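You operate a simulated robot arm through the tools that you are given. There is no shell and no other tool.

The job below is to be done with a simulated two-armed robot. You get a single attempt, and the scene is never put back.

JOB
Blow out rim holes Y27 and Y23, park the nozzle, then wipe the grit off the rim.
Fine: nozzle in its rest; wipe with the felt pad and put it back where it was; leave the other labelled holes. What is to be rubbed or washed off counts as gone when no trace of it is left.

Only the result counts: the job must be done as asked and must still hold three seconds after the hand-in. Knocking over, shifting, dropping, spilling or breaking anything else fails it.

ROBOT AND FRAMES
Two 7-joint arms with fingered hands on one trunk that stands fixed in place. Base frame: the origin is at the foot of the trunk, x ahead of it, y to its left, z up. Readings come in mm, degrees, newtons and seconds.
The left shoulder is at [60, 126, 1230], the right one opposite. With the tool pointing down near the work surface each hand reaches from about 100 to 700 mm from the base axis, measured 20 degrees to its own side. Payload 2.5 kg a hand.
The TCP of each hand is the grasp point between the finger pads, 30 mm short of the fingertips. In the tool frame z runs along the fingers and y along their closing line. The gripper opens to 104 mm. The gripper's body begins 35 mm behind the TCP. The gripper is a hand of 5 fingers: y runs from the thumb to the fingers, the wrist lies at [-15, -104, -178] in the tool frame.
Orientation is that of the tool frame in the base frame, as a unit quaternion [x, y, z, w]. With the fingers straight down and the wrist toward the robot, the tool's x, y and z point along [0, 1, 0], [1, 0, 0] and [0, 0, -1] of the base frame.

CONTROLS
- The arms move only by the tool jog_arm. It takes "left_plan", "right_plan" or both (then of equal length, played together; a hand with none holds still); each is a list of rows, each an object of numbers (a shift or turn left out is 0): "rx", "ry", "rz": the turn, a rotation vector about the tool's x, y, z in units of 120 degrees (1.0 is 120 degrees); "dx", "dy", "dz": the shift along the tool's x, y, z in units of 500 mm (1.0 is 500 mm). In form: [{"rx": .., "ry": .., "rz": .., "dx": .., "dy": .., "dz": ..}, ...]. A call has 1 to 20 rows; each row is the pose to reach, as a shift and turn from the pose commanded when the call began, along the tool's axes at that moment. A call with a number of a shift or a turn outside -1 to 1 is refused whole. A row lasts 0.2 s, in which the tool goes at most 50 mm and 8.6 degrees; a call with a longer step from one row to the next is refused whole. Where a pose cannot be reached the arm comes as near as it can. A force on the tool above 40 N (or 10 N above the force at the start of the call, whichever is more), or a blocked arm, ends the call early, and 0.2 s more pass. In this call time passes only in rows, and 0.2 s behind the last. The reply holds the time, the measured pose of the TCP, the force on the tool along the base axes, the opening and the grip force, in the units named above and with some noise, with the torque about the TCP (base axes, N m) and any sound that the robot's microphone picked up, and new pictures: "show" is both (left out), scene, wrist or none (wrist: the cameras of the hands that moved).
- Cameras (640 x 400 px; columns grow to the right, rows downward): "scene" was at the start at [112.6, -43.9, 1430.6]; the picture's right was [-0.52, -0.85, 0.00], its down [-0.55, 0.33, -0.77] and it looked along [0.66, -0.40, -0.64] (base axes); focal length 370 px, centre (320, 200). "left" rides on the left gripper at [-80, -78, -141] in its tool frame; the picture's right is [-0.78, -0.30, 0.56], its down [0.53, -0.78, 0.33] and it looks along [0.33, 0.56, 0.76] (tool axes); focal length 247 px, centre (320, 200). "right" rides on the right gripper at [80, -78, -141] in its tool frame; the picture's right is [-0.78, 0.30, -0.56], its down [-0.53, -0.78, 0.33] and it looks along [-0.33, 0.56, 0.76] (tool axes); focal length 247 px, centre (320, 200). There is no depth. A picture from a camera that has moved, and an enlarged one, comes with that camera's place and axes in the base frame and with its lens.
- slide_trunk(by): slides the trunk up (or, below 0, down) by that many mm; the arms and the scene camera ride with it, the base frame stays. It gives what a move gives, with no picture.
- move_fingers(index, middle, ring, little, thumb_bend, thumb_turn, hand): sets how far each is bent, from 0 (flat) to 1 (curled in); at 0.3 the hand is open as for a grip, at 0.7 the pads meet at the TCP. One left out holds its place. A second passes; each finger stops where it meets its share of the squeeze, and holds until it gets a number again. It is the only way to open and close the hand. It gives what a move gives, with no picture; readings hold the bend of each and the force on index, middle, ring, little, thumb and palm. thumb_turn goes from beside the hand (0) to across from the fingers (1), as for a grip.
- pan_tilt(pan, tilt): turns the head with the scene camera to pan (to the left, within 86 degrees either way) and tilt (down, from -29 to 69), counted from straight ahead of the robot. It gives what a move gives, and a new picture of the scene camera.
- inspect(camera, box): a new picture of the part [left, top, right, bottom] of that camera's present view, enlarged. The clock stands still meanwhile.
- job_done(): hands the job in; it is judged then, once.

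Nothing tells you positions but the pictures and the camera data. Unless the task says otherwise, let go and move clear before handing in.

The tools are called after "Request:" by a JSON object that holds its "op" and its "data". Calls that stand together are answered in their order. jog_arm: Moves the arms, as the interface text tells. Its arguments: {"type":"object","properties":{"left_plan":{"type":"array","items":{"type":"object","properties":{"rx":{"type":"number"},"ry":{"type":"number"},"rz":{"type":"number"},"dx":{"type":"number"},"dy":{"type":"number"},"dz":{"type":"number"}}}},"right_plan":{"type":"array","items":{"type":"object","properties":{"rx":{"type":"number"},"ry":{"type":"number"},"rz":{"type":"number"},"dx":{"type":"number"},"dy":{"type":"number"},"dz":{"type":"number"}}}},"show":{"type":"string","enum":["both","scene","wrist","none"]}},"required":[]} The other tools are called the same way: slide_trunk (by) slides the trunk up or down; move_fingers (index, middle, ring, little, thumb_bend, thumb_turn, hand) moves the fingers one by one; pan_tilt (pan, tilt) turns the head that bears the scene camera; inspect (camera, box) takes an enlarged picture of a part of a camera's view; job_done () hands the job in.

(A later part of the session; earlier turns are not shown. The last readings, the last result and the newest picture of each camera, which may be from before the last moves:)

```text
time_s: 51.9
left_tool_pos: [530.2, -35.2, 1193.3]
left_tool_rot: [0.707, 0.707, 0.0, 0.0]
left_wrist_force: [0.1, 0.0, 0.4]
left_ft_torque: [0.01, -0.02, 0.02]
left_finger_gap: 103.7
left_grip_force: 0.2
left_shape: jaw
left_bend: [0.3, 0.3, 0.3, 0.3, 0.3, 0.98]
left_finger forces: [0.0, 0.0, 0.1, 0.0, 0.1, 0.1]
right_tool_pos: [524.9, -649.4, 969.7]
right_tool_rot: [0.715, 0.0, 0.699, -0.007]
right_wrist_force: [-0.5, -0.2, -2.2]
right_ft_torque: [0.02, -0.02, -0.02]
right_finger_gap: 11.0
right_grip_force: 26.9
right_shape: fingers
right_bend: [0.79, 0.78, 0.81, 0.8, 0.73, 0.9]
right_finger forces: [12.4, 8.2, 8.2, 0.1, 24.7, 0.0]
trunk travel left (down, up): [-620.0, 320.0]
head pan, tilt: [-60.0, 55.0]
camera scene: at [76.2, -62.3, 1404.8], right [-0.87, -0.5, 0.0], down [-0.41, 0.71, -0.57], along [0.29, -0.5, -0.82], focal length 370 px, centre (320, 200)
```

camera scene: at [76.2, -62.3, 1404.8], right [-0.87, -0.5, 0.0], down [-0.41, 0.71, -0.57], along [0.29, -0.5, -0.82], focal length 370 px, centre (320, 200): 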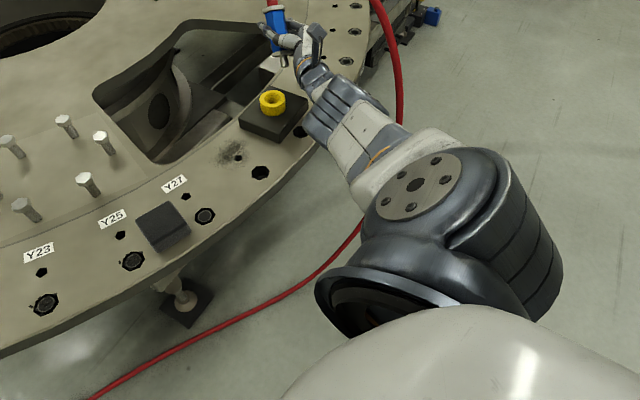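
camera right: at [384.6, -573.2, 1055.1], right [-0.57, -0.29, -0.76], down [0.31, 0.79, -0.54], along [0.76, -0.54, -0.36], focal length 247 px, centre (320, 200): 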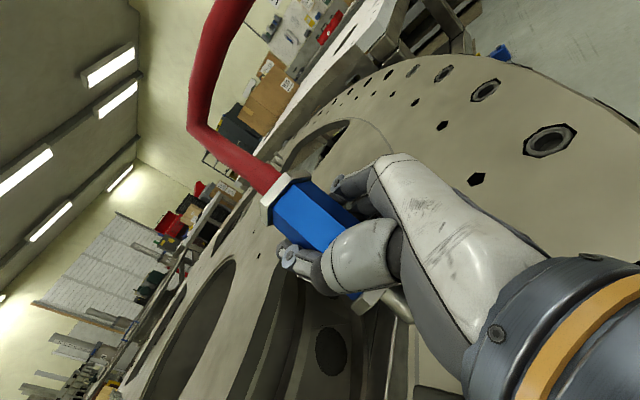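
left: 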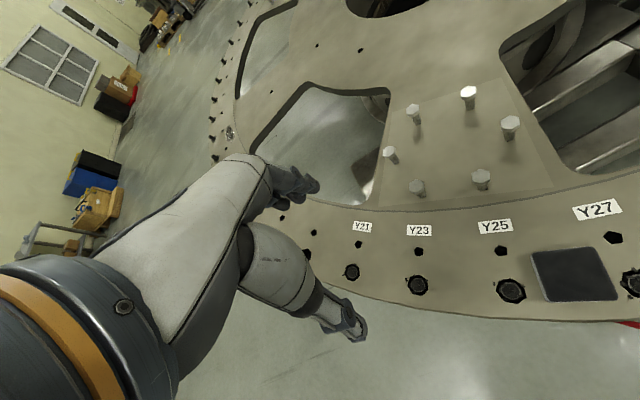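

The command point has reset to the reached pose. Now I'll bring the hand up and back in toward the robot in level orientation.

Request:
{"op": "jog_arm", "data": {"right_plan": [{"dx": 0.05, "dy": -0.02, "dz": -0.015}, {"dx": 0.09, "dy": -0.05, "dz": -0.04}, {"dx": 0.12, "dy": -0.085, "dz": -0.07}, {"dx": 0.145, "dy": -0.12, "dz": -0.1}, {"dx": 0.165, "dy": -0.155, "dz": -0.13}, {"dx": 0.185, "dy": -0.19, "dz": -0.158}, {"dx": 0.206, "dy": -0.226, "dz": -0.186}], "show": "both"}}

```text
time_s: 53.5
left_tool_pos: [530.8, -33.0, 1194.5]
left_tool_rot: [0.708, 0.707, 0.0, 0.0]
left_wrist_force: [0.0, 0.0, 0.6]
left_ft_torque: [-0.01, -0.01, -0.02]
left_finger_gap: 103.6
left_grip_force: 0.2
left_shape: jaw
left_bend: [0.3, 0.3, 0.3, 0.3, 0.3, 0.98]
left_finger forces: [0.1, 0.1, 0.0, 0.0, 0.0, 0.0]
right_tool_pos: [530.1, -664.4, 996.8]
right_tool_rot: [0.716, 0.0, 0.698, -0.008]
right_wrist_force: [-0.6, 0.8, -2.3]
right_ft_torque: [0.0, -0.04, 0.02]
right_finger_gap: 11.0
right_grip_force: 27.0
right_shape: fingers
right_bend: [0.79, 0.78, 0.81, 0.8, 0.73, 0.9]
right_finger forces: [12.5, 8.0, 8.3, 0.0, 24.7, 0.2]
right hand out of reach, approached as far as the arm can: row 1, 2, 3, 4, 5, 6, 7
trunk travel left (down, up): [-620.0, 320.0]
head pan, tilt: [-60.0, 55.0]
camera scene: at [76.2, -62.4, 1404.8], right [-0.87, -0.5, 0.0], down [-0.41, 0.71, -0.57], along [0.29, -0.5, -0.82], focal length 370 px, centre (320, 200)
camera right: at [389.9, -587.6, 1082.3], right [-0.57, -0.29, -0.77], down [0.31, 0.79, -0.53], along [0.76, -0.54, -0.36], focal length 247 px, centre (320, 200)
```

scene: 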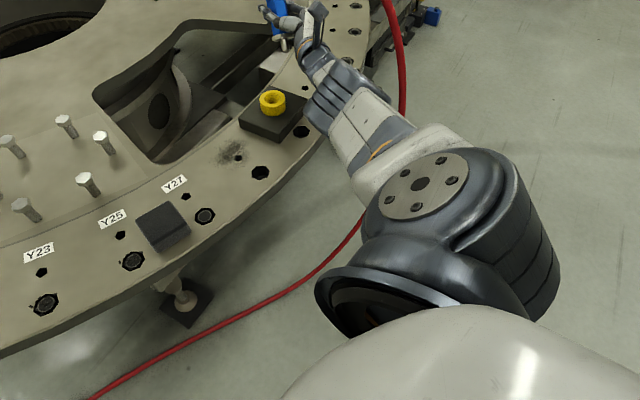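
right: 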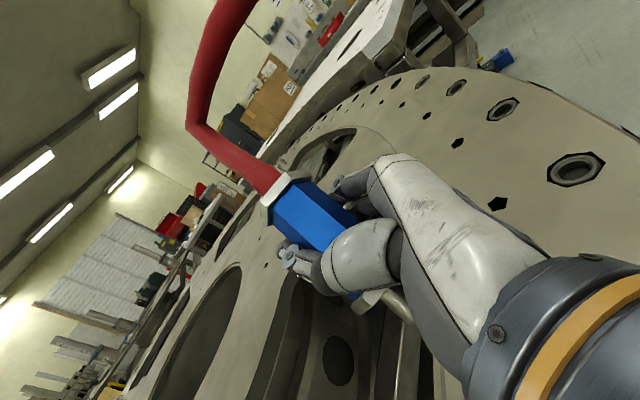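

The arm has been fully straight since the earlier out-of-reach moves and is stuck in that singular pose. I'll try yawing the hand counter-clockwise, which should make the elbow bend, while easing the hand inward and up.

Request:
{"op": "jog_arm", "data": {"right_plan": [{"rx": 0.06, "dx": 0.01}, {"rx": 0.12, "dx": 0.02, "dy": -0.01, "dz": -0.01}, {"rx": 0.18, "dx": 0.03, "dy": -0.03, "dz": -0.025}, {"rx": 0.24, "dx": 0.04, "dy": -0.06, "dz": -0.05}, {"rx": 0.3, "dx": 0.05, "dy": -0.09, "dz": -0.075}, {"rx": 0.36, "dx": 0.05, "dy": -0.12, "dz": -0.1}], "show": "both"}}

```text
time_s: 54.9
left_tool_pos: [530.7, -34.2, 1194.2]
left_tool_rot: [0.707, 0.708, 0.0, 0.0]
left_wrist_force: [-0.1, -0.8, -0.3]
left_ft_torque: [0.0, 0.03, 0.01]
left_finger_gap: 103.5
left_grip_force: 0.1
left_shape: jaw
left_bend: [0.3, 0.3, 0.3, 0.3, 0.3, 0.98]
left_finger forces: [0.0, 0.1, 0.1, 0.0, 0.0, 0.1]
right_tool_pos: [484.2, -572.3, 1021.4]
right_tool_rot: [0.671, 0.235, 0.658, -0.247]
right_wrist_force: [0.0, -0.3, -2.0]
right_ft_torque: [0.03, -0.01, -0.01]
right_finger_gap: 10.9
right_grip_force: 26.5
right_shape: fingers
right_bend: [0.79, 0.78, 0.81, 0.8, 0.74, 0.9]
right_finger forces: [12.3, 7.8, 8.1, 0.1, 24.3, 0.0]
right hand out of reach, approached as far as the arm can: row 1, 2, 3, 4, 5, 6
trunk travel left (down, up): [-620.0, 320.0]
head pan, tilt: [-60.0, 55.0]
camera scene: at [75.9, -62.4, 1404.9], right [-0.87, -0.5, 0.0], down [-0.41, 0.71, -0.57], along [0.29, -0.5, -0.82], focal length 370 px, centre (320, 200)
camera right: at [328.0, -603.5, 1104.9], right [-0.26, -0.58, -0.78], down [-0.26, 0.81, -0.52], along [0.93, 0.07, -0.36], focal length 247 px, centre (320, 200)
```

scene: 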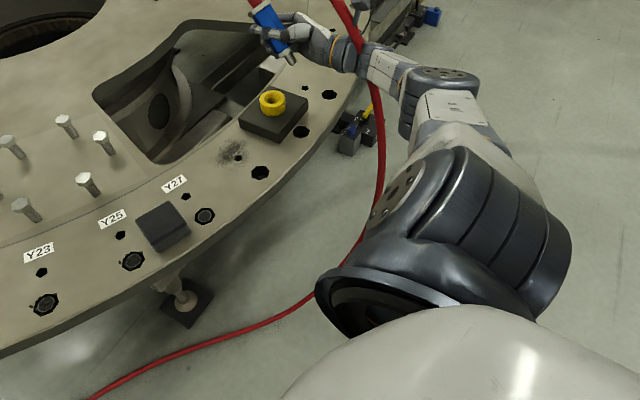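
right: 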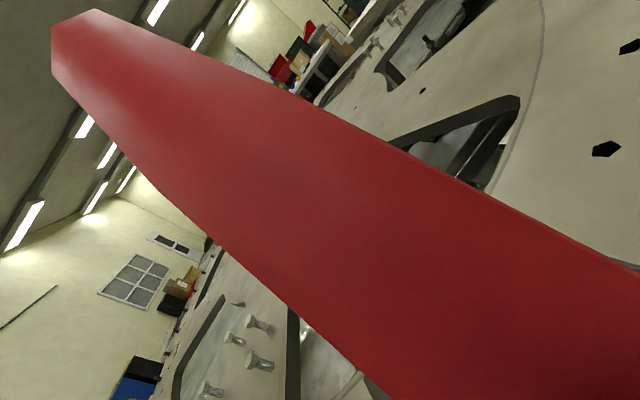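

That freed the elbow. I'll bring the hand further in so the arm is well bent again.

Request:
{"op": "jog_arm", "data": {"right_plan": [{"dx": 0.0067, "dy": -0.0422, "dz": 0.0069}, {"dx": 0.0134, "dy": -0.0844, "dz": 0.0138}, {"dx": 0.0202, "dy": -0.1266, "dz": 0.0208}, {"dx": 0.0269, "dy": -0.1688, "dz": 0.0277}, {"dx": 0.0336, "dy": -0.211, "dz": 0.0346}], "show": "both"}}

```text
time_s: 56.1
left_tool_pos: [529.2, -33.4, 1194.5]
left_tool_rot: [0.707, 0.707, 0.0, 0.001]
left_wrist_force: [0.6, 0.0, -0.9]
left_ft_torque: [-0.01, -0.02, 0.0]
left_finger_gap: 103.7
left_grip_force: 0.0
left_shape: jaw
left_bend: [0.3, 0.3, 0.3, 0.3, 0.3, 0.98]
left_finger forces: [0.0, 0.1, 0.1, 0.0, 0.1, 0.0]
right_tool_pos: [430.8, -481.9, 1043.2]
right_tool_rot: [0.672, 0.234, 0.658, -0.246]
right_wrist_force: [0.3, -0.1, -2.9]
right_ft_torque: [0.0, -0.04, -0.01]
right_finger_gap: 10.5
right_grip_force: 24.9
right_shape: fingers
right_bend: [0.79, 0.78, 0.81, 0.8, 0.74, 0.9]
right_finger forces: [12.1, 6.8, 7.7, 0.1, 23.9, 0.0]
trunk travel left (down, up): [-620.0, 320.0]
head pan, tilt: [-60.0, 55.0]
camera scene: at [75.9, -62.1, 1404.9], right [-0.87, -0.5, 0.0], down [-0.41, 0.71, -0.57], along [0.29, -0.5, -0.82], focal length 370 px, centre (320, 200)
camera right: at [275.6, -513.2, 1126.2], right [-0.26, -0.58, -0.77], down [-0.26, 0.81, -0.52], along [0.93, 0.06, -0.36], focal length 247 px, centre (320, 200)
```

scene: 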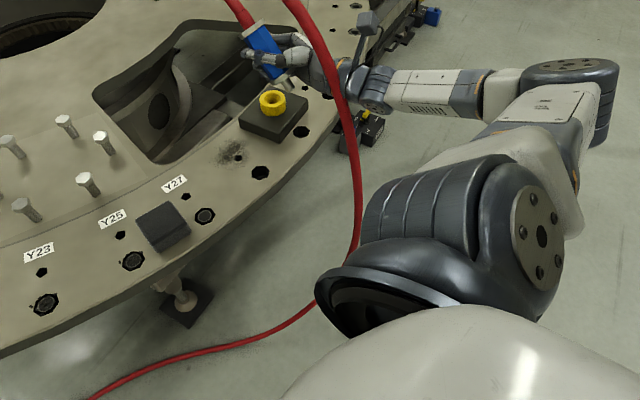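
right: 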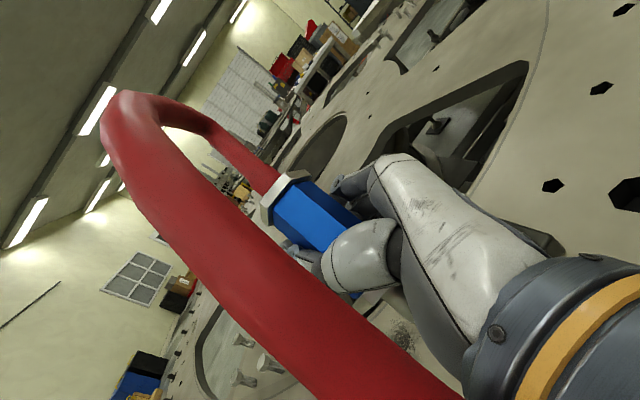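

The arm is free and reaches normally again. To restore the nozzle's angle safely, I'll stand its tip on flat bare rim between Y27 and the grit with the fingers still caging it, loosen slightly, and re-close. First I raise the trunk to keep the arm comfortably bent.

Request:
{"op": "slide_trunk", "data": {"by": 100}}

Request:
{"op": "pan_tilt", "data": {"pan": -45, "tilt": 50}}

```text
time_s: 57.4
left_tool_pos: [530.3, -34.8, 1293.5]
left_tool_rot: [0.707, 0.707, 0.001, 0.0]
left_wrist_force: [-0.7, 0.2, -0.3]
left_ft_torque: [-0.01, 0.01, -0.01]
left_finger_gap: 103.8
left_grip_force: 0.0
left_shape: jaw
left_bend: [0.3, 0.3, 0.3, 0.3, 0.3, 0.98]
left_finger forces: [0.0, 0.1, 0.0, 0.1, 0.0, 0.0]
right_tool_pos: [430.9, -483.2, 1141.5]
right_tool_rot: [0.672, 0.234, 0.658, -0.248]
right_wrist_force: [1.0, -0.3, -2.9]
right_ft_torque: [0.03, -0.02, 0.03]
right_finger_gap: 10.2
right_grip_force: 24.8
right_shape: fingers
right_bend: [0.79, 0.78, 0.81, 0.8, 0.74, 0.9]
right_finger forces: [12.1, 6.9, 7.8, 0.0, 23.8, 0.0]
trunk travel left (down, up): [-720.0, 220.0]
head pan, tilt: [-60.0, 55.0]
```

```text
time_s: 58.2
left_tool_pos: [530.2, -34.8, 1294.9]
left_tool_rot: [0.707, 0.708, 0.0, 0.0]
left_wrist_force: [-0.7, 0.5, -0.6]
left_ft_torque: [0.01, 0.0, 0.0]
left_finger_gap: 103.7
left_grip_force: 0.0
left_shape: jaw
left_bend: [0.3, 0.3, 0.3, 0.3, 0.3, 0.98]
left_finger forces: [0.2, 0.0, 0.0, 0.2, 0.0, 0.0]
right_tool_pos: [432.5, -482.9, 1141.6]
right_tool_rot: [0.671, 0.235, 0.658, -0.248]
right_wrist_force: [0.1, 0.0, -3.2]
right_ft_torque: [0.0, -0.02, -0.01]
right_finger_gap: 10.1
right_grip_force: 24.9
right_shape: fingers
right_bend: [0.79, 0.78, 0.81, 0.8, 0.74, 0.9]
right_finger forces: [12.0, 6.9, 7.7, 0.0, 23.7, 0.0]
trunk travel left (down, up): [-720.0, 220.0]
head pan, tilt: [-45.0, 50.0]
camera scene: at [94.5, -54.3, 1511.3], right [-0.71, -0.71, 0.0], down [-0.54, 0.54, -0.64], along [0.45, -0.45, -0.77], focal length 370 px, centre (320, 200)
```

scene: 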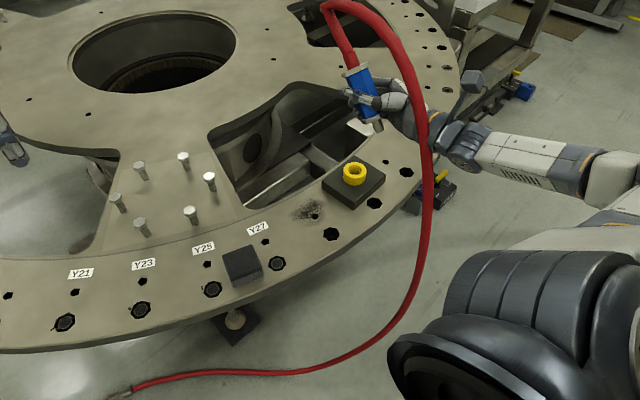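

Moving to above the clear stretch of rim at about (405,-325), level with a 10° roll.

Request:
{"op": "jog_arm", "data": {"right_plan": [{"dx": -0.0477, "dy": -0.0408, "dz": 0.0324, "rx": -0.0112, "rz": -0.0164}, {"dx": -0.0953, "dy": -0.0817, "dz": 0.0649, "rx": -0.0224, "rz": -0.0328}, {"dx": -0.143, "dy": -0.1225, "dz": 0.0973, "rx": -0.0336, "rz": -0.0492}, {"dx": -0.1907, "dy": -0.1633, "dz": 0.1297, "rx": -0.0447, "rz": -0.0656}, {"dx": -0.2383, "dy": -0.2042, "dz": 0.1622, "rx": -0.0559, "rz": -0.082}, {"dx": -0.286, "dy": -0.245, "dz": 0.1946, "rx": -0.0671, "rz": -0.0984}], "show": "both"}}

Request:
{"op": "inspect", "data": {"camera": "scene", "box": [240, 150, 400, 290]}}

```text
time_s: 59.6
left_tool_pos: [530.1, -33.6, 1293.6]
left_tool_rot: [0.707, 0.708, 0.0, 0.0]
left_wrist_force: [0.2, -0.7, 0.3]
left_ft_torque: [0.01, 0.04, 0.01]
left_finger_gap: 103.9
left_grip_force: 0.0
left_shape: jaw
left_bend: [0.3, 0.3, 0.3, 0.3, 0.3, 0.98]
left_finger forces: [0.0, 0.1, 0.1, 0.0, 0.0, 0.0]
right_tool_pos: [424.7, -325.8, 999.9]
right_tool_rot: [0.659, 0.257, 0.695, -0.13]
right_wrist_force: [0.5, -0.5, -3.3]
right_ft_torque: [0.05, -0.02, -0.04]
right_finger_gap: 0.0
right_grip_force: 1.6
right_shape: fingers
right_bend: [0.79, 0.8, 0.82, 0.8, 0.76, 0.97]
right_finger forces: [0.4, 0.0, 0.0, 2.0, 1.3, 0.0]
trunk travel left (down, up): [-720.0, 220.0]
head pan, tilt: [-45.0, 50.0]
camera scene: at [94.8, -54.0, 1511.4], right [-0.71, -0.71, 0.0], down [-0.54, 0.54, -0.64], along [0.45, -0.45, -0.77], focal length 370 px, centre (320, 200)
camera right: at [257.7, -321.2, 1064.8], right [-0.24, -0.66, -0.71], down [-0.07, 0.74, -0.67], along [0.97, -0.12, -0.23], focal length 247 px, centre (320, 200)
```

scene: 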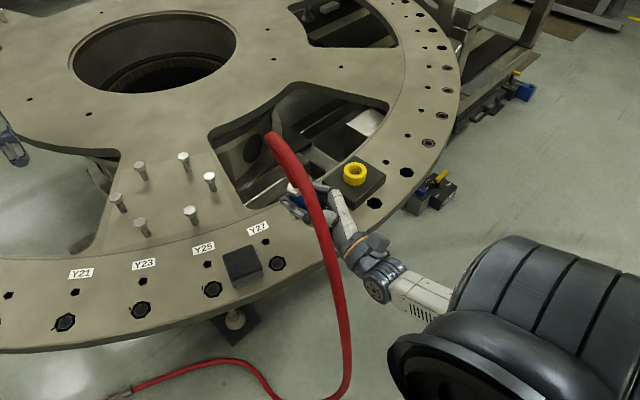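
right: 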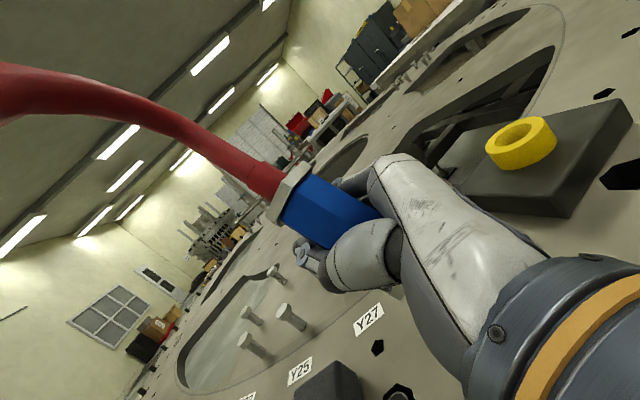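

```text
2.86 times, centred on (320, 220) of scene
camera zoom: at [94.8, -54.0, 1511.4], right [-0.71, -0.71, 0.0], down [-0.54, 0.54, -0.64], along [0.45, -0.45, -0.77], focal length 1057 px, centre (320, 143)
```

zoom: 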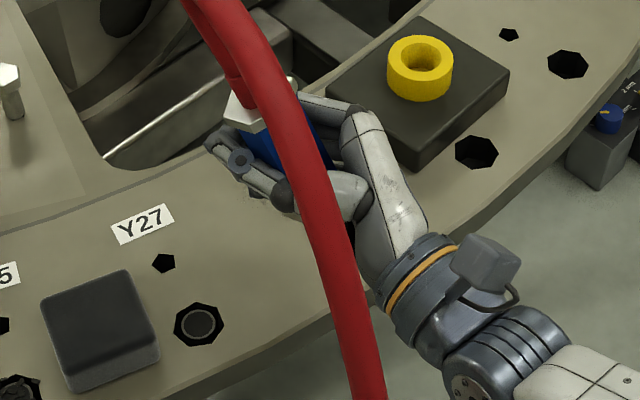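

The grip force has dropped to almost nothing; the nozzle has slipped further and is just lodged in the closed hand. I'll hold still and look closely at how it sits.

Request:
{"op": "inspect", "data": {"camera": "right", "box": [230, 120, 450, 330]}}

Request:
{"op": "inspect", "data": {"camera": "scene", "box": [285, 170, 375, 250]}}

Request:
{"op": "inspect", "data": {"camera": "left", "box": [440, 150, 640, 400]}}

```text
1.90 times, centred on (340, 225) of right
camera zoom: at [257.7, -321.2, 1064.8], right [-0.24, -0.66, -0.71], down [-0.07, 0.74, -0.67], along [0.97, -0.12, -0.23], focal length 470 px, centre (282, 152)
```

zoom: 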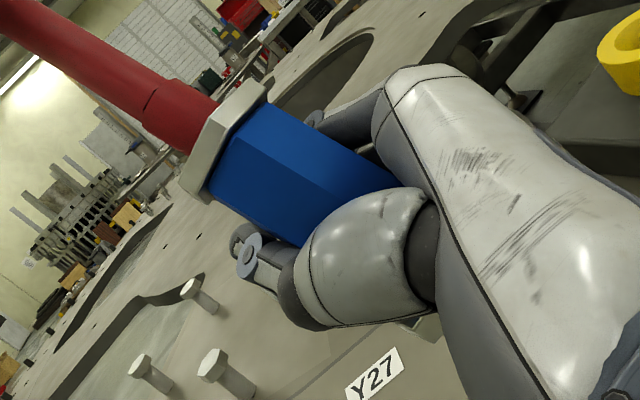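

```text
5.00 times, centred on (330, 210) of scene
camera zoom: at [94.8, -54.0, 1511.4], right [-0.71, -0.71, 0.0], down [-0.54, 0.54, -0.64], along [0.45, -0.45, -0.77], focal length 1850 px, centre (270, 150)
```

zoom: 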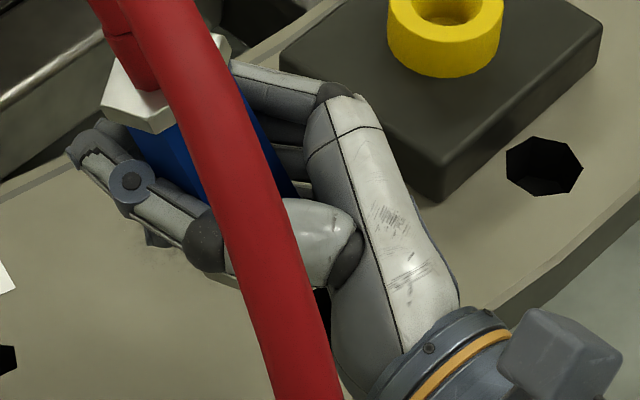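

```text
1.60 times, centred on (540, 275) of left
camera zoom: at [453.8, -114.0, 1435.4], right [-0.3, -0.78, -0.56], down [-0.78, 0.53, -0.33], along [0.56, 0.33, -0.76], focal length 395 px, centre (-32, 80)
```

zoom: 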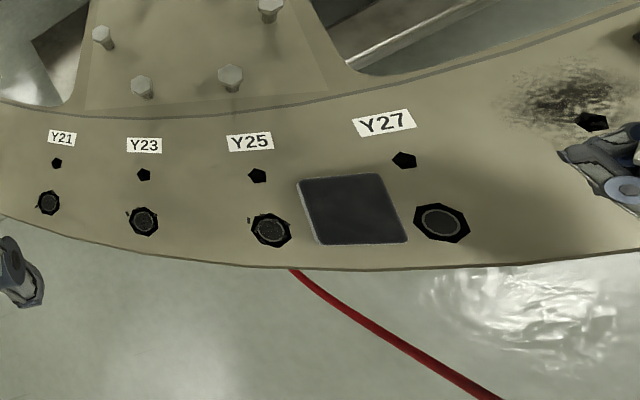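

The nozzle is lodged in the cage of fingers at roughly the same tilt, just without squeeze. I'll lower it slowly toward the rim so it can't fall, before touching the fingers.

Request:
{"op": "jog_arm", "data": {"right_plan": [{"dx": -0.008, "dy": -0.0015}, {"dx": -0.02, "dy": -0.0038}, {"dx": -0.032, "dy": -0.006}, {"dx": -0.044, "dy": -0.0083}, {"dx": -0.056, "dy": -0.0106}, {"dx": -0.068, "dy": -0.0129}, {"dx": -0.08, "dy": -0.0151}, {"dx": -0.092, "dy": -0.0174}, {"dx": -0.104, "dy": -0.0197}, {"dx": -0.112, "dy": -0.0212}], "show": "wrist"}}

Request:
{"op": "inspect", "data": {"camera": "scene", "box": [265, 180, 385, 280]}}

```text
time_s: 61.8
left_tool_pos: [531.3, -34.0, 1293.4]
left_tool_rot: [0.707, 0.707, -0.001, 0.0]
left_wrist_force: [0.7, -0.6, -0.1]
left_ft_torque: [-0.01, -0.01, 0.05]
left_finger_gap: 103.8
left_grip_force: 0.0
left_shape: jaw
left_bend: [0.3, 0.3, 0.3, 0.3, 0.3, 0.98]
left_finger forces: [0.0, 0.0, 0.0, 0.1, 0.0, 0.1]
right_tool_pos: [425.1, -324.5, 943.1]
right_tool_rot: [0.659, 0.256, 0.694, -0.131]
right_wrist_force: [0.1, 0.1, -3.8]
right_ft_torque: [0.02, -0.05, 0.03]
right_finger_gap: 0.1
right_grip_force: 1.8
right_shape: fingers
right_bend: [0.79, 0.8, 0.82, 0.8, 0.76, 0.97]
right_finger forces: [0.3, 0.0, 0.1, 2.0, 1.4, 0.0]
trunk travel left (down, up): [-720.0, 220.0]
head pan, tilt: [-45.0, 50.0]
camera right: at [256.5, -321.2, 1007.8], right [-0.24, -0.66, -0.71], down [-0.07, 0.74, -0.67], along [0.97, -0.11, -0.23], focal length 247 px, centre (320, 200)
```

right: 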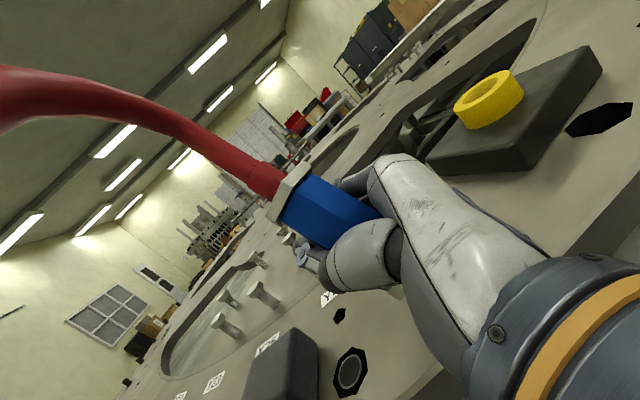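

```text
4.00 times, centred on (325, 230) of scene
camera zoom: at [94.6, -54.2, 1511.3], right [-0.71, -0.71, 0.0], down [-0.54, 0.54, -0.64], along [0.45, -0.45, -0.77], focal length 1480 px, centre (300, 80)
```

zoom: 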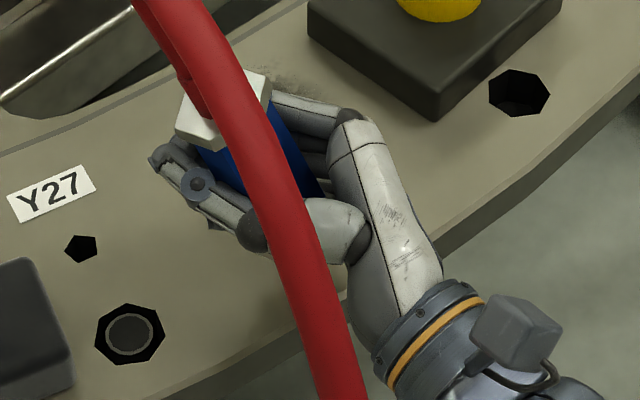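

It's still lodged, now with the tip only about 20 mm above the rim. I'll loosen the fingers part-way and see how the nozzle settles.

Request:
{"op": "move_fingers", "data": {"hand": "right", "index": 0.72, "middle": 0.7, "ring": 0.7, "little": 0.7, "thumb_bend": 0.7}}

Request:
{"op": "inspect", "data": {"camera": "right", "box": [230, 120, 450, 330]}}

Request:
{"op": "inspect", "data": {"camera": "scene", "box": [265, 180, 385, 280]}}

```text
time_s: 62.8
left_tool_pos: [530.8, -36.2, 1294.0]
left_tool_rot: [0.707, 0.707, 0.0, 0.001]
left_wrist_force: [0.7, -0.1, -0.4]
left_ft_torque: [0.0, 0.04, -0.02]
left_finger_gap: 103.7
left_grip_force: 0.1
left_shape: jaw
left_bend: [0.3, 0.3, 0.3, 0.3, 0.3, 0.98]
left_finger forces: [0.1, 0.0, 0.0, 0.1, 0.0, 0.0]
right_tool_pos: [424.1, -324.8, 943.5]
right_tool_rot: [0.66, 0.256, 0.695, -0.129]
right_wrist_force: [-0.3, -1.0, -2.2]
right_ft_torque: [0.01, -0.07, -0.04]
right_finger_gap: 4.6
right_grip_force: 7.7
right_shape: fingers
right_bend: [0.72, 0.7, 0.7, 0.7, 0.69, 0.98]
right_finger forces: [7.2, 0.0, 0.0, 0.0, 7.2, 0.0]
trunk travel left (down, up): [-720.0, 220.0]
head pan, tilt: [-45.0, 50.0]
```

```text
1.90 times, centred on (340, 225) of right
camera zoom: at [256.5, -321.3, 1007.8], right [-0.25, -0.66, -0.71], down [-0.07, 0.74, -0.67], along [0.97, -0.11, -0.23], focal length 470 px, centre (282, 152)
```

zoom: 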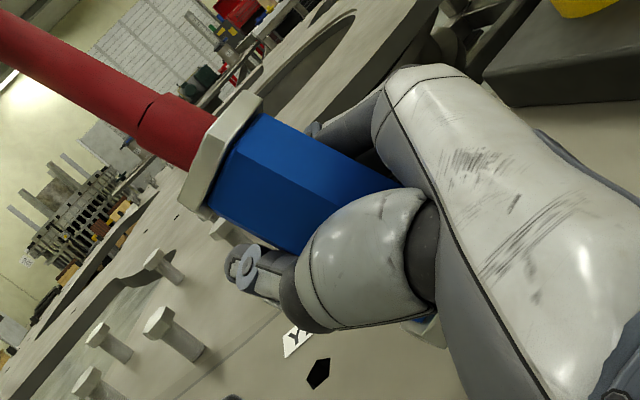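

```text
4.00 times, centred on (325, 230) of scene
camera zoom: at [94.6, -54.2, 1511.3], right [-0.71, -0.71, 0.0], down [-0.54, 0.54, -0.64], along [0.45, -0.45, -0.77], focal length 1480 px, centre (300, 80)
```

zoom: 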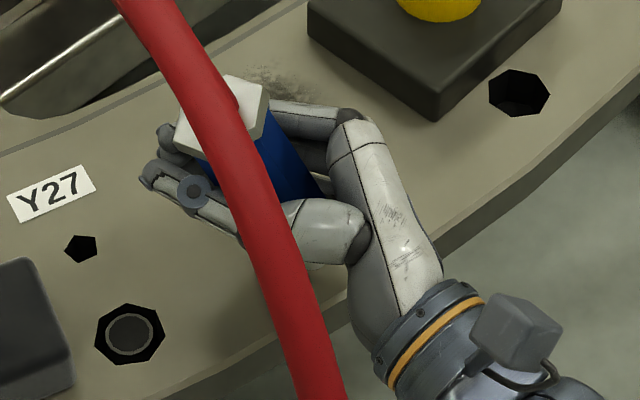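

Now only the index and thumb pinch it, with the tip hanging free beneath. I'll loosen those slightly too so the nozzle can swing upright within the cage.

Request:
{"op": "move_fingers", "data": {"hand": "right", "index": 0.65, "middle": 0.62, "ring": 0.62, "little": 0.62, "thumb_bend": 0.64}}

Request:
{"op": "inspect", "data": {"camera": "right", "box": [230, 120, 450, 330]}}

Request:
{"op": "inspect", "data": {"camera": "scene", "box": [265, 180, 385, 280]}}

```text
time_s: 63.8
left_tool_pos: [529.1, -34.1, 1294.8]
left_tool_rot: [0.707, 0.707, 0.0, -0.001]
left_wrist_force: [-0.4, 0.4, 0.8]
left_ft_torque: [-0.02, -0.02, 0.01]
left_finger_gap: 103.8
left_grip_force: 0.1
left_shape: jaw
left_bend: [0.3, 0.3, 0.3, 0.3, 0.3, 0.98]
left_finger forces: [0.1, 0.0, 0.0, 0.0, 0.0, 0.0]
right_tool_pos: [423.9, -325.0, 943.6]
right_tool_rot: [0.66, 0.256, 0.694, -0.13]
right_wrist_force: [0.6, 1.3, -0.7]
right_ft_torque: [-0.01, 0.02, -0.01]
right_finger_gap: 16.2
right_grip_force: 1.1
right_shape: fingers
right_bend: [0.65, 0.62, 0.62, 0.62, 0.63, 0.98]
right_finger forces: [1.1, 0.0, 0.0, 0.1, 1.3, 0.0]
trunk travel left (down, up): [-720.0, 220.0]
head pan, tilt: [-45.0, 50.0]
```

```text
1.90 times, centred on (340, 225) of right
camera zoom: at [256.5, -321.2, 1008.0], right [-0.25, -0.66, -0.71], down [-0.07, 0.74, -0.67], along [0.97, -0.11, -0.23], focal length 470 px, centre (282, 152)
```

zoom: 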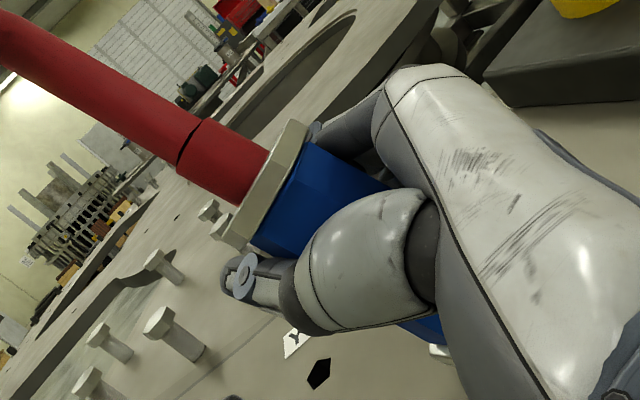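

```text
4.00 times, centred on (325, 230) of scene
camera zoom: at [94.4, -54.1, 1511.4], right [-0.71, -0.71, 0.0], down [-0.54, 0.54, -0.64], along [0.45, -0.45, -0.77], focal length 1480 px, centre (300, 80)
```

zoom: 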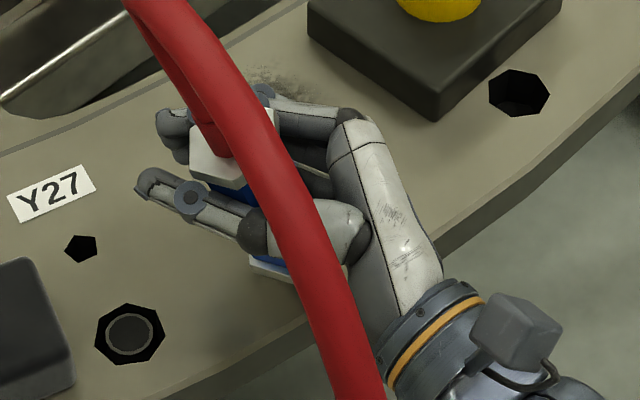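

The tip now stands on the rim and the nozzle leans forward about 18° against the fingertips. I'll ease the hand back toward the robot and down a bit so the fingers push it upright.

Request:
{"op": "jog_arm", "data": {"right_plan": [{"dx": -0.0065, "dy": -0.0072, "dz": -0.0085}, {"dx": -0.013, "dy": -0.0143, "dz": -0.017}, {"dx": -0.0183, "dy": -0.0208, "dz": -0.0255}, {"dx": -0.0236, "dy": -0.026, "dz": -0.034}], "show": "none"}}

Request:
{"op": "inspect", "data": {"camera": "right", "box": [230, 120, 450, 330]}}

Request:
{"op": "inspect", "data": {"camera": "scene", "box": [265, 180, 385, 280]}}

```text
time_s: 64.8
left_tool_pos: [529.5, -34.4, 1294.2]
left_tool_rot: [0.707, 0.707, 0.0, 0.0]
left_wrist_force: [-0.1, 0.6, -0.2]
left_ft_torque: [0.01, 0.0, 0.03]
left_finger_gap: 103.3
left_grip_force: 0.1
left_shape: jaw
left_bend: [0.3, 0.3, 0.3, 0.3, 0.3, 0.98]
left_finger forces: [0.0, 0.0, 0.0, 0.0, 0.0, 0.0]
right_tool_pos: [404.8, -324.7, 928.9]
right_tool_rot: [0.66, 0.257, 0.694, -0.129]
right_wrist_force: [2.2, -0.7, 2.7]
right_ft_torque: [-0.14, -0.07, 0.03]
right_finger_gap: 16.5
right_grip_force: 2.2
right_shape: fingers
right_bend: [0.65, 0.62, 0.62, 0.61, 0.63, 0.97]
right_finger forces: [0.9, 0.0, 0.0, 2.3, 1.5, 0.0]
trunk travel left (down, up): [-720.0, 220.0]
head pan, tilt: [-45.0, 50.0]
```

```text
1.90 times, centred on (340, 225) of right
camera zoom: at [237.0, -321.1, 993.8], right [-0.24, -0.66, -0.71], down [-0.07, 0.74, -0.67], along [0.97, -0.11, -0.23], focal length 470 px, centre (282, 152)
```

zoom: 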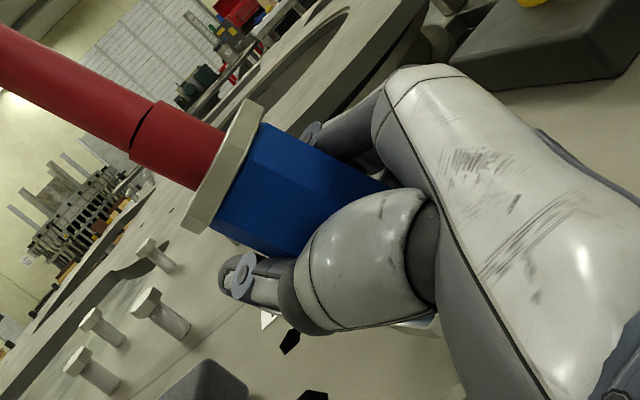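

```text
4.00 times, centred on (325, 230) of scene
camera zoom: at [94.3, -53.8, 1511.4], right [-0.71, -0.71, 0.0], down [-0.54, 0.54, -0.64], along [0.45, -0.45, -0.77], focal length 1480 px, centre (300, 80)
```

zoom: 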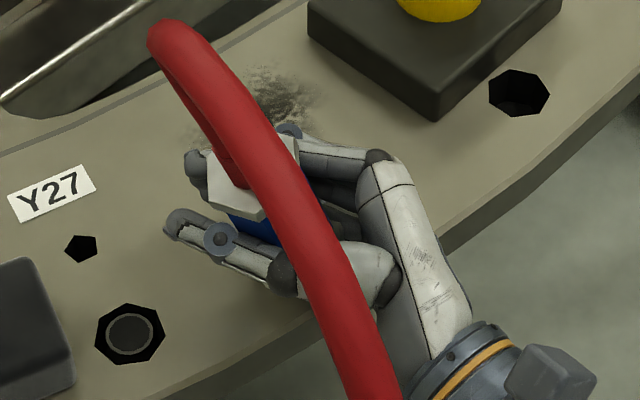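

The nozzle is nearly upright now (about 8° lean). A little further back, then I'll close the fingers evenly on it.

Request:
{"op": "jog_arm", "data": {"right_plan": [{"dx": 0.001, "dy": -0.0052, "dz": -0.0085}, {"dx": 0.002, "dy": -0.0104, "dz": -0.017}], "show": "none"}}

Request:
{"op": "inspect", "data": {"camera": "right", "box": [230, 120, 450, 330]}}

Request:
{"op": "inspect", "data": {"camera": "scene", "box": [265, 180, 385, 280]}}

Request:
{"op": "inspect", "data": {"camera": "left", "box": [540, 180, 640, 340]}}

```text
time_s: 65.4
left_tool_pos: [530.9, -32.8, 1294.1]
left_tool_rot: [0.708, 0.707, 0.0, 0.0]
left_wrist_force: [-0.7, -0.1, 0.2]
left_ft_torque: [0.01, -0.01, 0.01]
left_finger_gap: 103.6
left_grip_force: 0.1
left_shape: jaw
left_bend: [0.3, 0.3, 0.3, 0.3, 0.3, 0.98]
left_finger forces: [0.0, 0.0, 0.1, 0.0, 0.1, 0.0]
right_tool_pos: [392.8, -325.3, 927.8]
right_tool_rot: [0.66, 0.256, 0.694, -0.13]
right_wrist_force: [1.0, -0.1, 1.6]
right_ft_torque: [-0.08, -0.01, 0.03]
right_finger_gap: 16.3
right_grip_force: 1.7
right_shape: fingers
right_bend: [0.65, 0.62, 0.62, 0.62, 0.63, 0.97]
right_finger forces: [0.8, 0.0, 0.0, 1.4, 1.6, 0.0]
trunk travel left (down, up): [-720.0, 220.0]
head pan, tilt: [-45.0, 50.0]
```

```text
1.90 times, centred on (340, 225) of right
camera zoom: at [226.5, -321.3, 994.3], right [-0.25, -0.66, -0.71], down [-0.07, 0.74, -0.67], along [0.97, -0.12, -0.23], focal length 470 px, centre (282, 152)
```

zoom: 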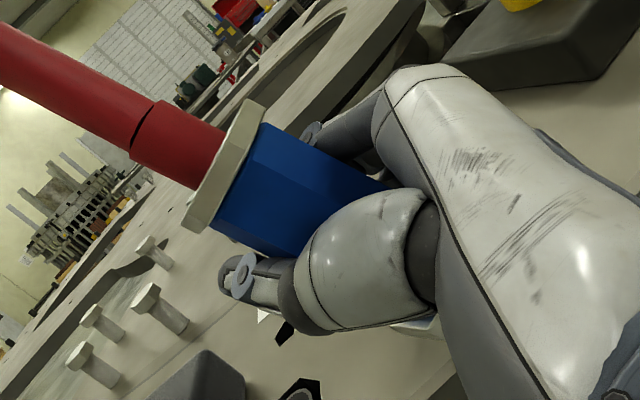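

```text
4.00 times, centred on (325, 230) of scene
camera zoom: at [94.3, -53.9, 1511.3], right [-0.71, -0.71, 0.0], down [-0.54, 0.54, -0.64], along [0.45, -0.45, -0.77], focal length 1480 px, centre (300, 80)
```

zoom: 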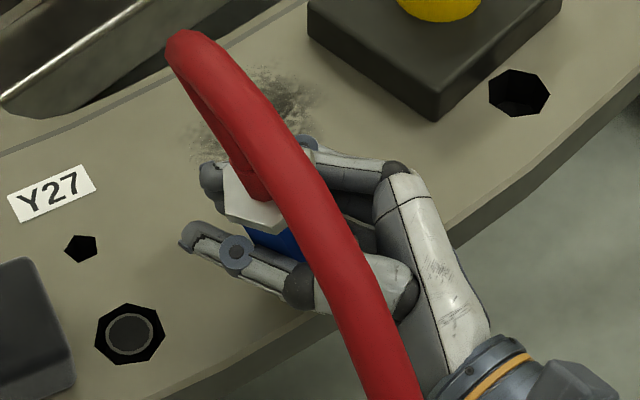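

```text
2.50 times, centred on (590, 260) of left
camera zoom: at [453.4, -114.0, 1435.5], right [-0.3, -0.78, -0.56], down [-0.78, 0.53, -0.33], along [0.56, 0.33, -0.76], focal length 617 px, centre (-355, 50)
```

zoom: 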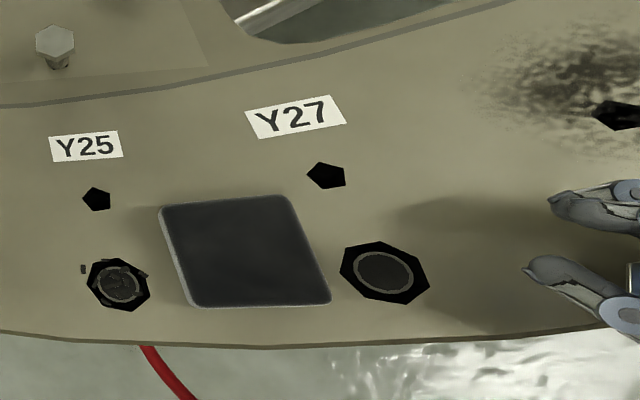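

The tip has slid along with the hand and is near the rim's outer edge. I'll open the two lower fingers so they stop dragging the tip, and close index and thumb gently, which should pull the top back and let the tip swing forward.

Request:
{"op": "move_fingers", "data": {"hand": "right", "index": 0.69, "middle": 0.58, "ring": 0.5, "little": 0.45, "thumb_bend": 0.67}}

Request:
{"op": "inspect", "data": {"camera": "right", "box": [230, 120, 450, 330]}}

Request:
{"op": "inspect", "data": {"camera": "scene", "box": [265, 180, 385, 280]}}

```text
time_s: 66.4
left_tool_pos: [530.9, -34.6, 1293.8]
left_tool_rot: [0.707, 0.708, 0.0, 0.0]
left_wrist_force: [-0.2, -0.2, 0.8]
left_ft_torque: [0.0, -0.02, -0.02]
left_finger_gap: 103.7
left_grip_force: 0.2
left_shape: jaw
left_bend: [0.3, 0.3, 0.3, 0.3, 0.3, 0.98]
left_finger forces: [0.0, 0.0, 0.0, 0.1, 0.1, 0.0]
right_tool_pos: [394.2, -324.6, 929.8]
right_tool_rot: [0.66, 0.256, 0.694, -0.13]
right_wrist_force: [-0.2, 0.6, -1.3]
right_ft_torque: [0.0, 0.0, 0.01]
right_finger_gap: 12.5
right_grip_force: 2.9
right_shape: fingers
right_bend: [0.67, 0.57, 0.5, 0.45, 0.65, 0.97]
right_finger forces: [3.1, 0.0, 0.1, 0.0, 3.8, 0.0]
trunk travel left (down, up): [-720.0, 220.0]
head pan, tilt: [-45.0, 50.0]
```

```text
1.90 times, centred on (340, 225) of right
camera zoom: at [226.7, -321.5, 994.3], right [-0.25, -0.66, -0.71], down [-0.07, 0.74, -0.67], along [0.97, -0.12, -0.23], focal length 470 px, centre (282, 152)
```

zoom: 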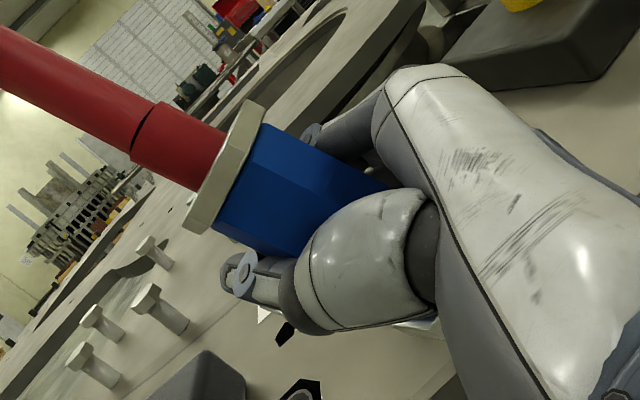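

```text
4.00 times, centred on (325, 230) of scene
camera zoom: at [94.5, -54.1, 1511.3], right [-0.71, -0.71, 0.0], down [-0.54, 0.54, -0.64], along [0.45, -0.45, -0.77], focal length 1480 px, centre (300, 80)
```

zoom: 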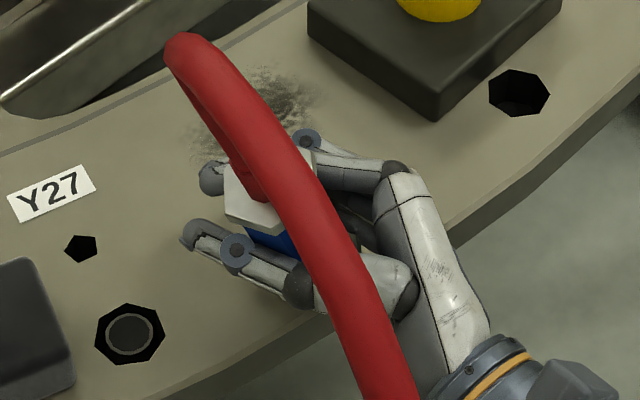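

The nozzle is now pinched by index and thumb only, with the lower end free. I'll pinch a little firmer, lift slightly, carry it inward onto the rim, and then drag the tip backwards so that friction swings it upright.

Request:
{"op": "move_fingers", "data": {"hand": "right", "index": 0.76, "thumb_bend": 0.72}}

Request:
{"op": "inspect", "data": {"camera": "right", "box": [230, 120, 450, 330]}}

```text
time_s: 67.4
left_tool_pos: [531.6, -33.6, 1294.0]
left_tool_rot: [0.707, 0.708, 0.0, 0.0]
left_wrist_force: [0.1, -0.7, 0.1]
left_ft_torque: [-0.01, 0.02, -0.02]
left_finger_gap: 103.5
left_grip_force: 0.1
left_shape: jaw
left_bend: [0.3, 0.3, 0.3, 0.3, 0.3, 0.98]
left_finger forces: [0.0, 0.0, 0.0, 0.0, 0.1, 0.0]
right_tool_pos: [393.7, -325.9, 928.1]
right_tool_rot: [0.659, 0.256, 0.695, -0.13]
right_wrist_force: [-0.2, 0.7, -2.0]
right_ft_torque: [0.01, -0.06, 0.03]
right_finger_gap: 0.0
right_grip_force: 7.1
right_shape: fingers
right_bend: [0.76, 0.57, 0.5, 0.45, 0.69, 0.98]
right_finger forces: [6.4, 0.0, 0.0, 0.1, 8.0, 0.0]
trunk travel left (down, up): [-720.0, 220.0]
head pan, tilt: [-45.0, 50.0]
```

```text
1.90 times, centred on (340, 225) of right
camera zoom: at [226.8, -321.5, 994.4], right [-0.25, -0.66, -0.71], down [-0.07, 0.74, -0.67], along [0.97, -0.11, -0.23], focal length 470 px, centre (282, 152)
```

zoom: 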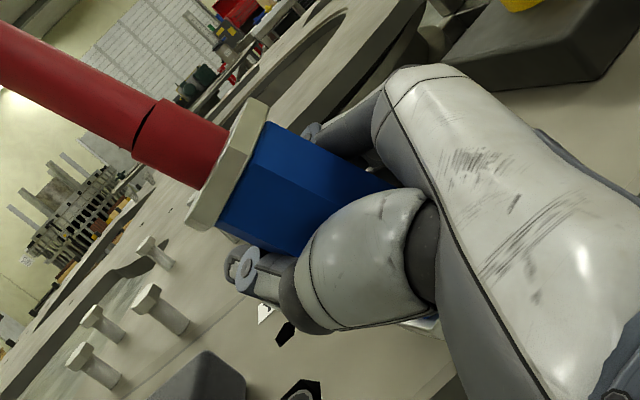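

The pinch holds at about 7 N. I'll lift gently and move inward over the rim.

Request:
{"op": "jog_arm", "data": {"right_plan": [{"dx": 0.012, "dy": 0.0022}, {"dx": 0.03, "dy": 0.0056}, {"dx": 0.03, "dy": 0.0108, "dz": 0.0085}, {"dx": 0.029, "dy": 0.0212, "dz": 0.0255}, {"dx": 0.028, "dy": 0.0316, "dz": 0.0425}, {"dx": 0.027, "dy": 0.042, "dz": 0.0595}, {"dx": 0.026, "dy": 0.0524, "dz": 0.0764}], "show": "none"}}

Request:
{"op": "inspect", "data": {"camera": "right", "box": [230, 120, 450, 330]}}

Request:
{"op": "inspect", "data": {"camera": "scene", "box": [265, 170, 385, 270]}}

```text
time_s: 69.0
left_tool_pos: [530.5, -35.0, 1294.1]
left_tool_rot: [0.707, 0.707, 0.0, 0.0]
left_wrist_force: [0.1, 0.6, -0.5]
left_ft_torque: [0.03, -0.01, 0.0]
left_finger_gap: 103.5
left_grip_force: 0.0
left_shape: jaw
left_bend: [0.3, 0.3, 0.3, 0.3, 0.3, 0.98]
left_finger forces: [0.1, 0.1, 0.0, 0.1, 0.1, 0.1]
right_tool_pos: [438.5, -323.1, 949.0]
right_tool_rot: [0.66, 0.256, 0.694, -0.131]
right_wrist_force: [0.7, 0.3, -2.0]
right_ft_torque: [0.03, -0.05, 0.02]
right_finger_gap: 0.0
right_grip_force: 7.2
right_shape: fingers
right_bend: [0.76, 0.57, 0.5, 0.45, 0.69, 0.98]
right_finger forces: [6.3, 0.1, 0.0, 0.0, 7.9, 0.0]
trunk travel left (down, up): [-720.0, 220.0]
head pan, tilt: [-45.0, 50.0]
```

```text
1.90 times, centred on (340, 225) of right
camera zoom: at [270.5, -319.6, 1013.1], right [-0.25, -0.66, -0.71], down [-0.07, 0.74, -0.67], along [0.97, -0.11, -0.23], focal length 470 px, centre (282, 152)
```

zoom: 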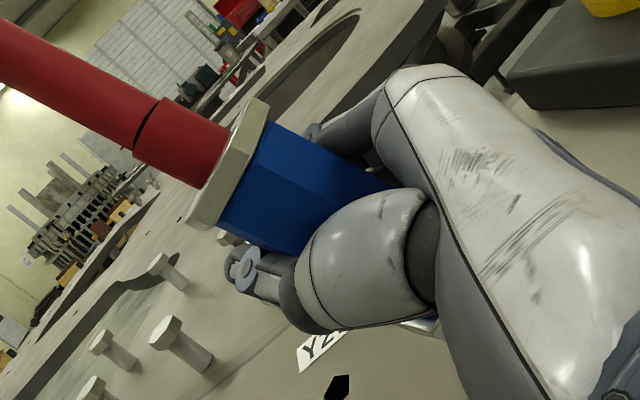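

```text
4.00 times, centred on (325, 220) of scene
camera zoom: at [94.7, -54.2, 1511.3], right [-0.71, -0.71, 0.0], down [-0.54, 0.54, -0.64], along [0.45, -0.45, -0.77], focal length 1480 px, centre (300, 120)
```

zoom: 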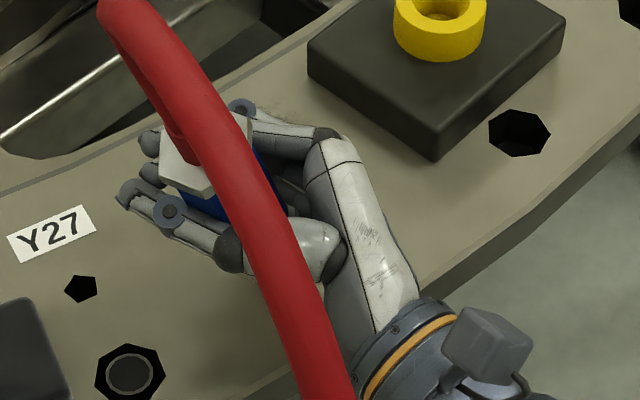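

The nozzle is securely pinched just under its top nut. I'll relax the pinch slightly here in the air so gravity can swing it upright; the nut can't pass the fingers and the rim is just below.

Request:
{"op": "move_fingers", "data": {"hand": "right", "index": 0.69, "middle": 0.58, "ring": 0.45, "little": 0.4, "thumb_bend": 0.655}}

Request:
{"op": "inspect", "data": {"camera": "right", "box": [230, 120, 450, 330]}}

Request:
{"op": "inspect", "data": {"camera": "scene", "box": [265, 170, 385, 270]}}

```text
time_s: 70.0
left_tool_pos: [529.8, -33.5, 1294.2]
left_tool_rot: [0.707, 0.707, 0.0, 0.0]
left_wrist_force: [0.9, 0.1, 1.0]
left_ft_torque: [-0.01, 0.02, -0.05]
left_finger_gap: 104.0
left_grip_force: 0.1
left_shape: jaw
left_bend: [0.3, 0.3, 0.3, 0.3, 0.3, 0.98]
left_finger forces: [0.0, 0.1, 0.0, 0.1, 0.1, 0.0]
right_tool_pos: [438.3, -324.0, 948.2]
right_tool_rot: [0.66, 0.256, 0.695, -0.129]
right_wrist_force: [0.3, 0.0, -1.4]
right_ft_torque: [-0.01, -0.06, 0.02]
right_finger_gap: 10.9
right_grip_force: 2.5
right_shape: fingers
right_bend: [0.68, 0.57, 0.45, 0.4, 0.64, 0.98]
right_finger forces: [2.5, 0.0, 0.0, 0.0, 2.9, 0.1]
trunk travel left (down, up): [-720.0, 220.0]
head pan, tilt: [-45.0, 50.0]
```

```text
1.90 times, centred on (340, 225) of right
camera zoom: at [270.2, -319.6, 1013.2], right [-0.25, -0.66, -0.71], down [-0.07, 0.74, -0.67], along [0.97, -0.11, -0.23], focal length 470 px, centre (282, 152)
```

zoom: 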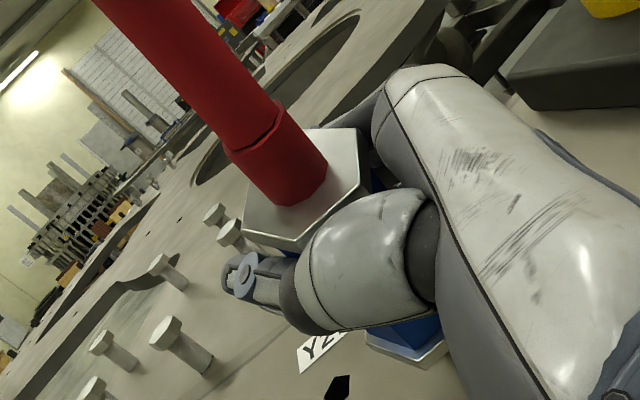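

```text
4.00 times, centred on (325, 220) of scene
camera zoom: at [94.5, -54.2, 1511.4], right [-0.71, -0.71, 0.0], down [-0.54, 0.54, -0.64], along [0.45, -0.45, -0.77], focal length 1480 px, centre (300, 120)
```

zoom: 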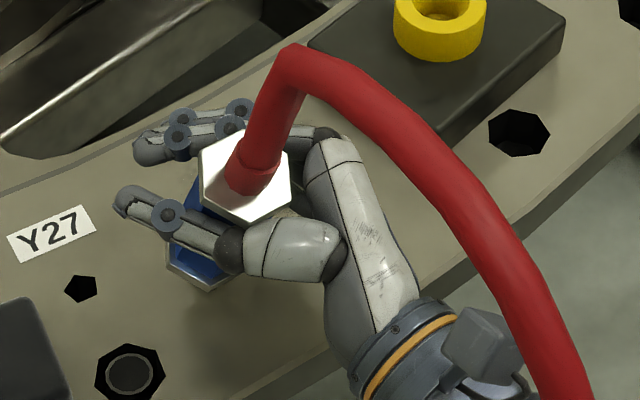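

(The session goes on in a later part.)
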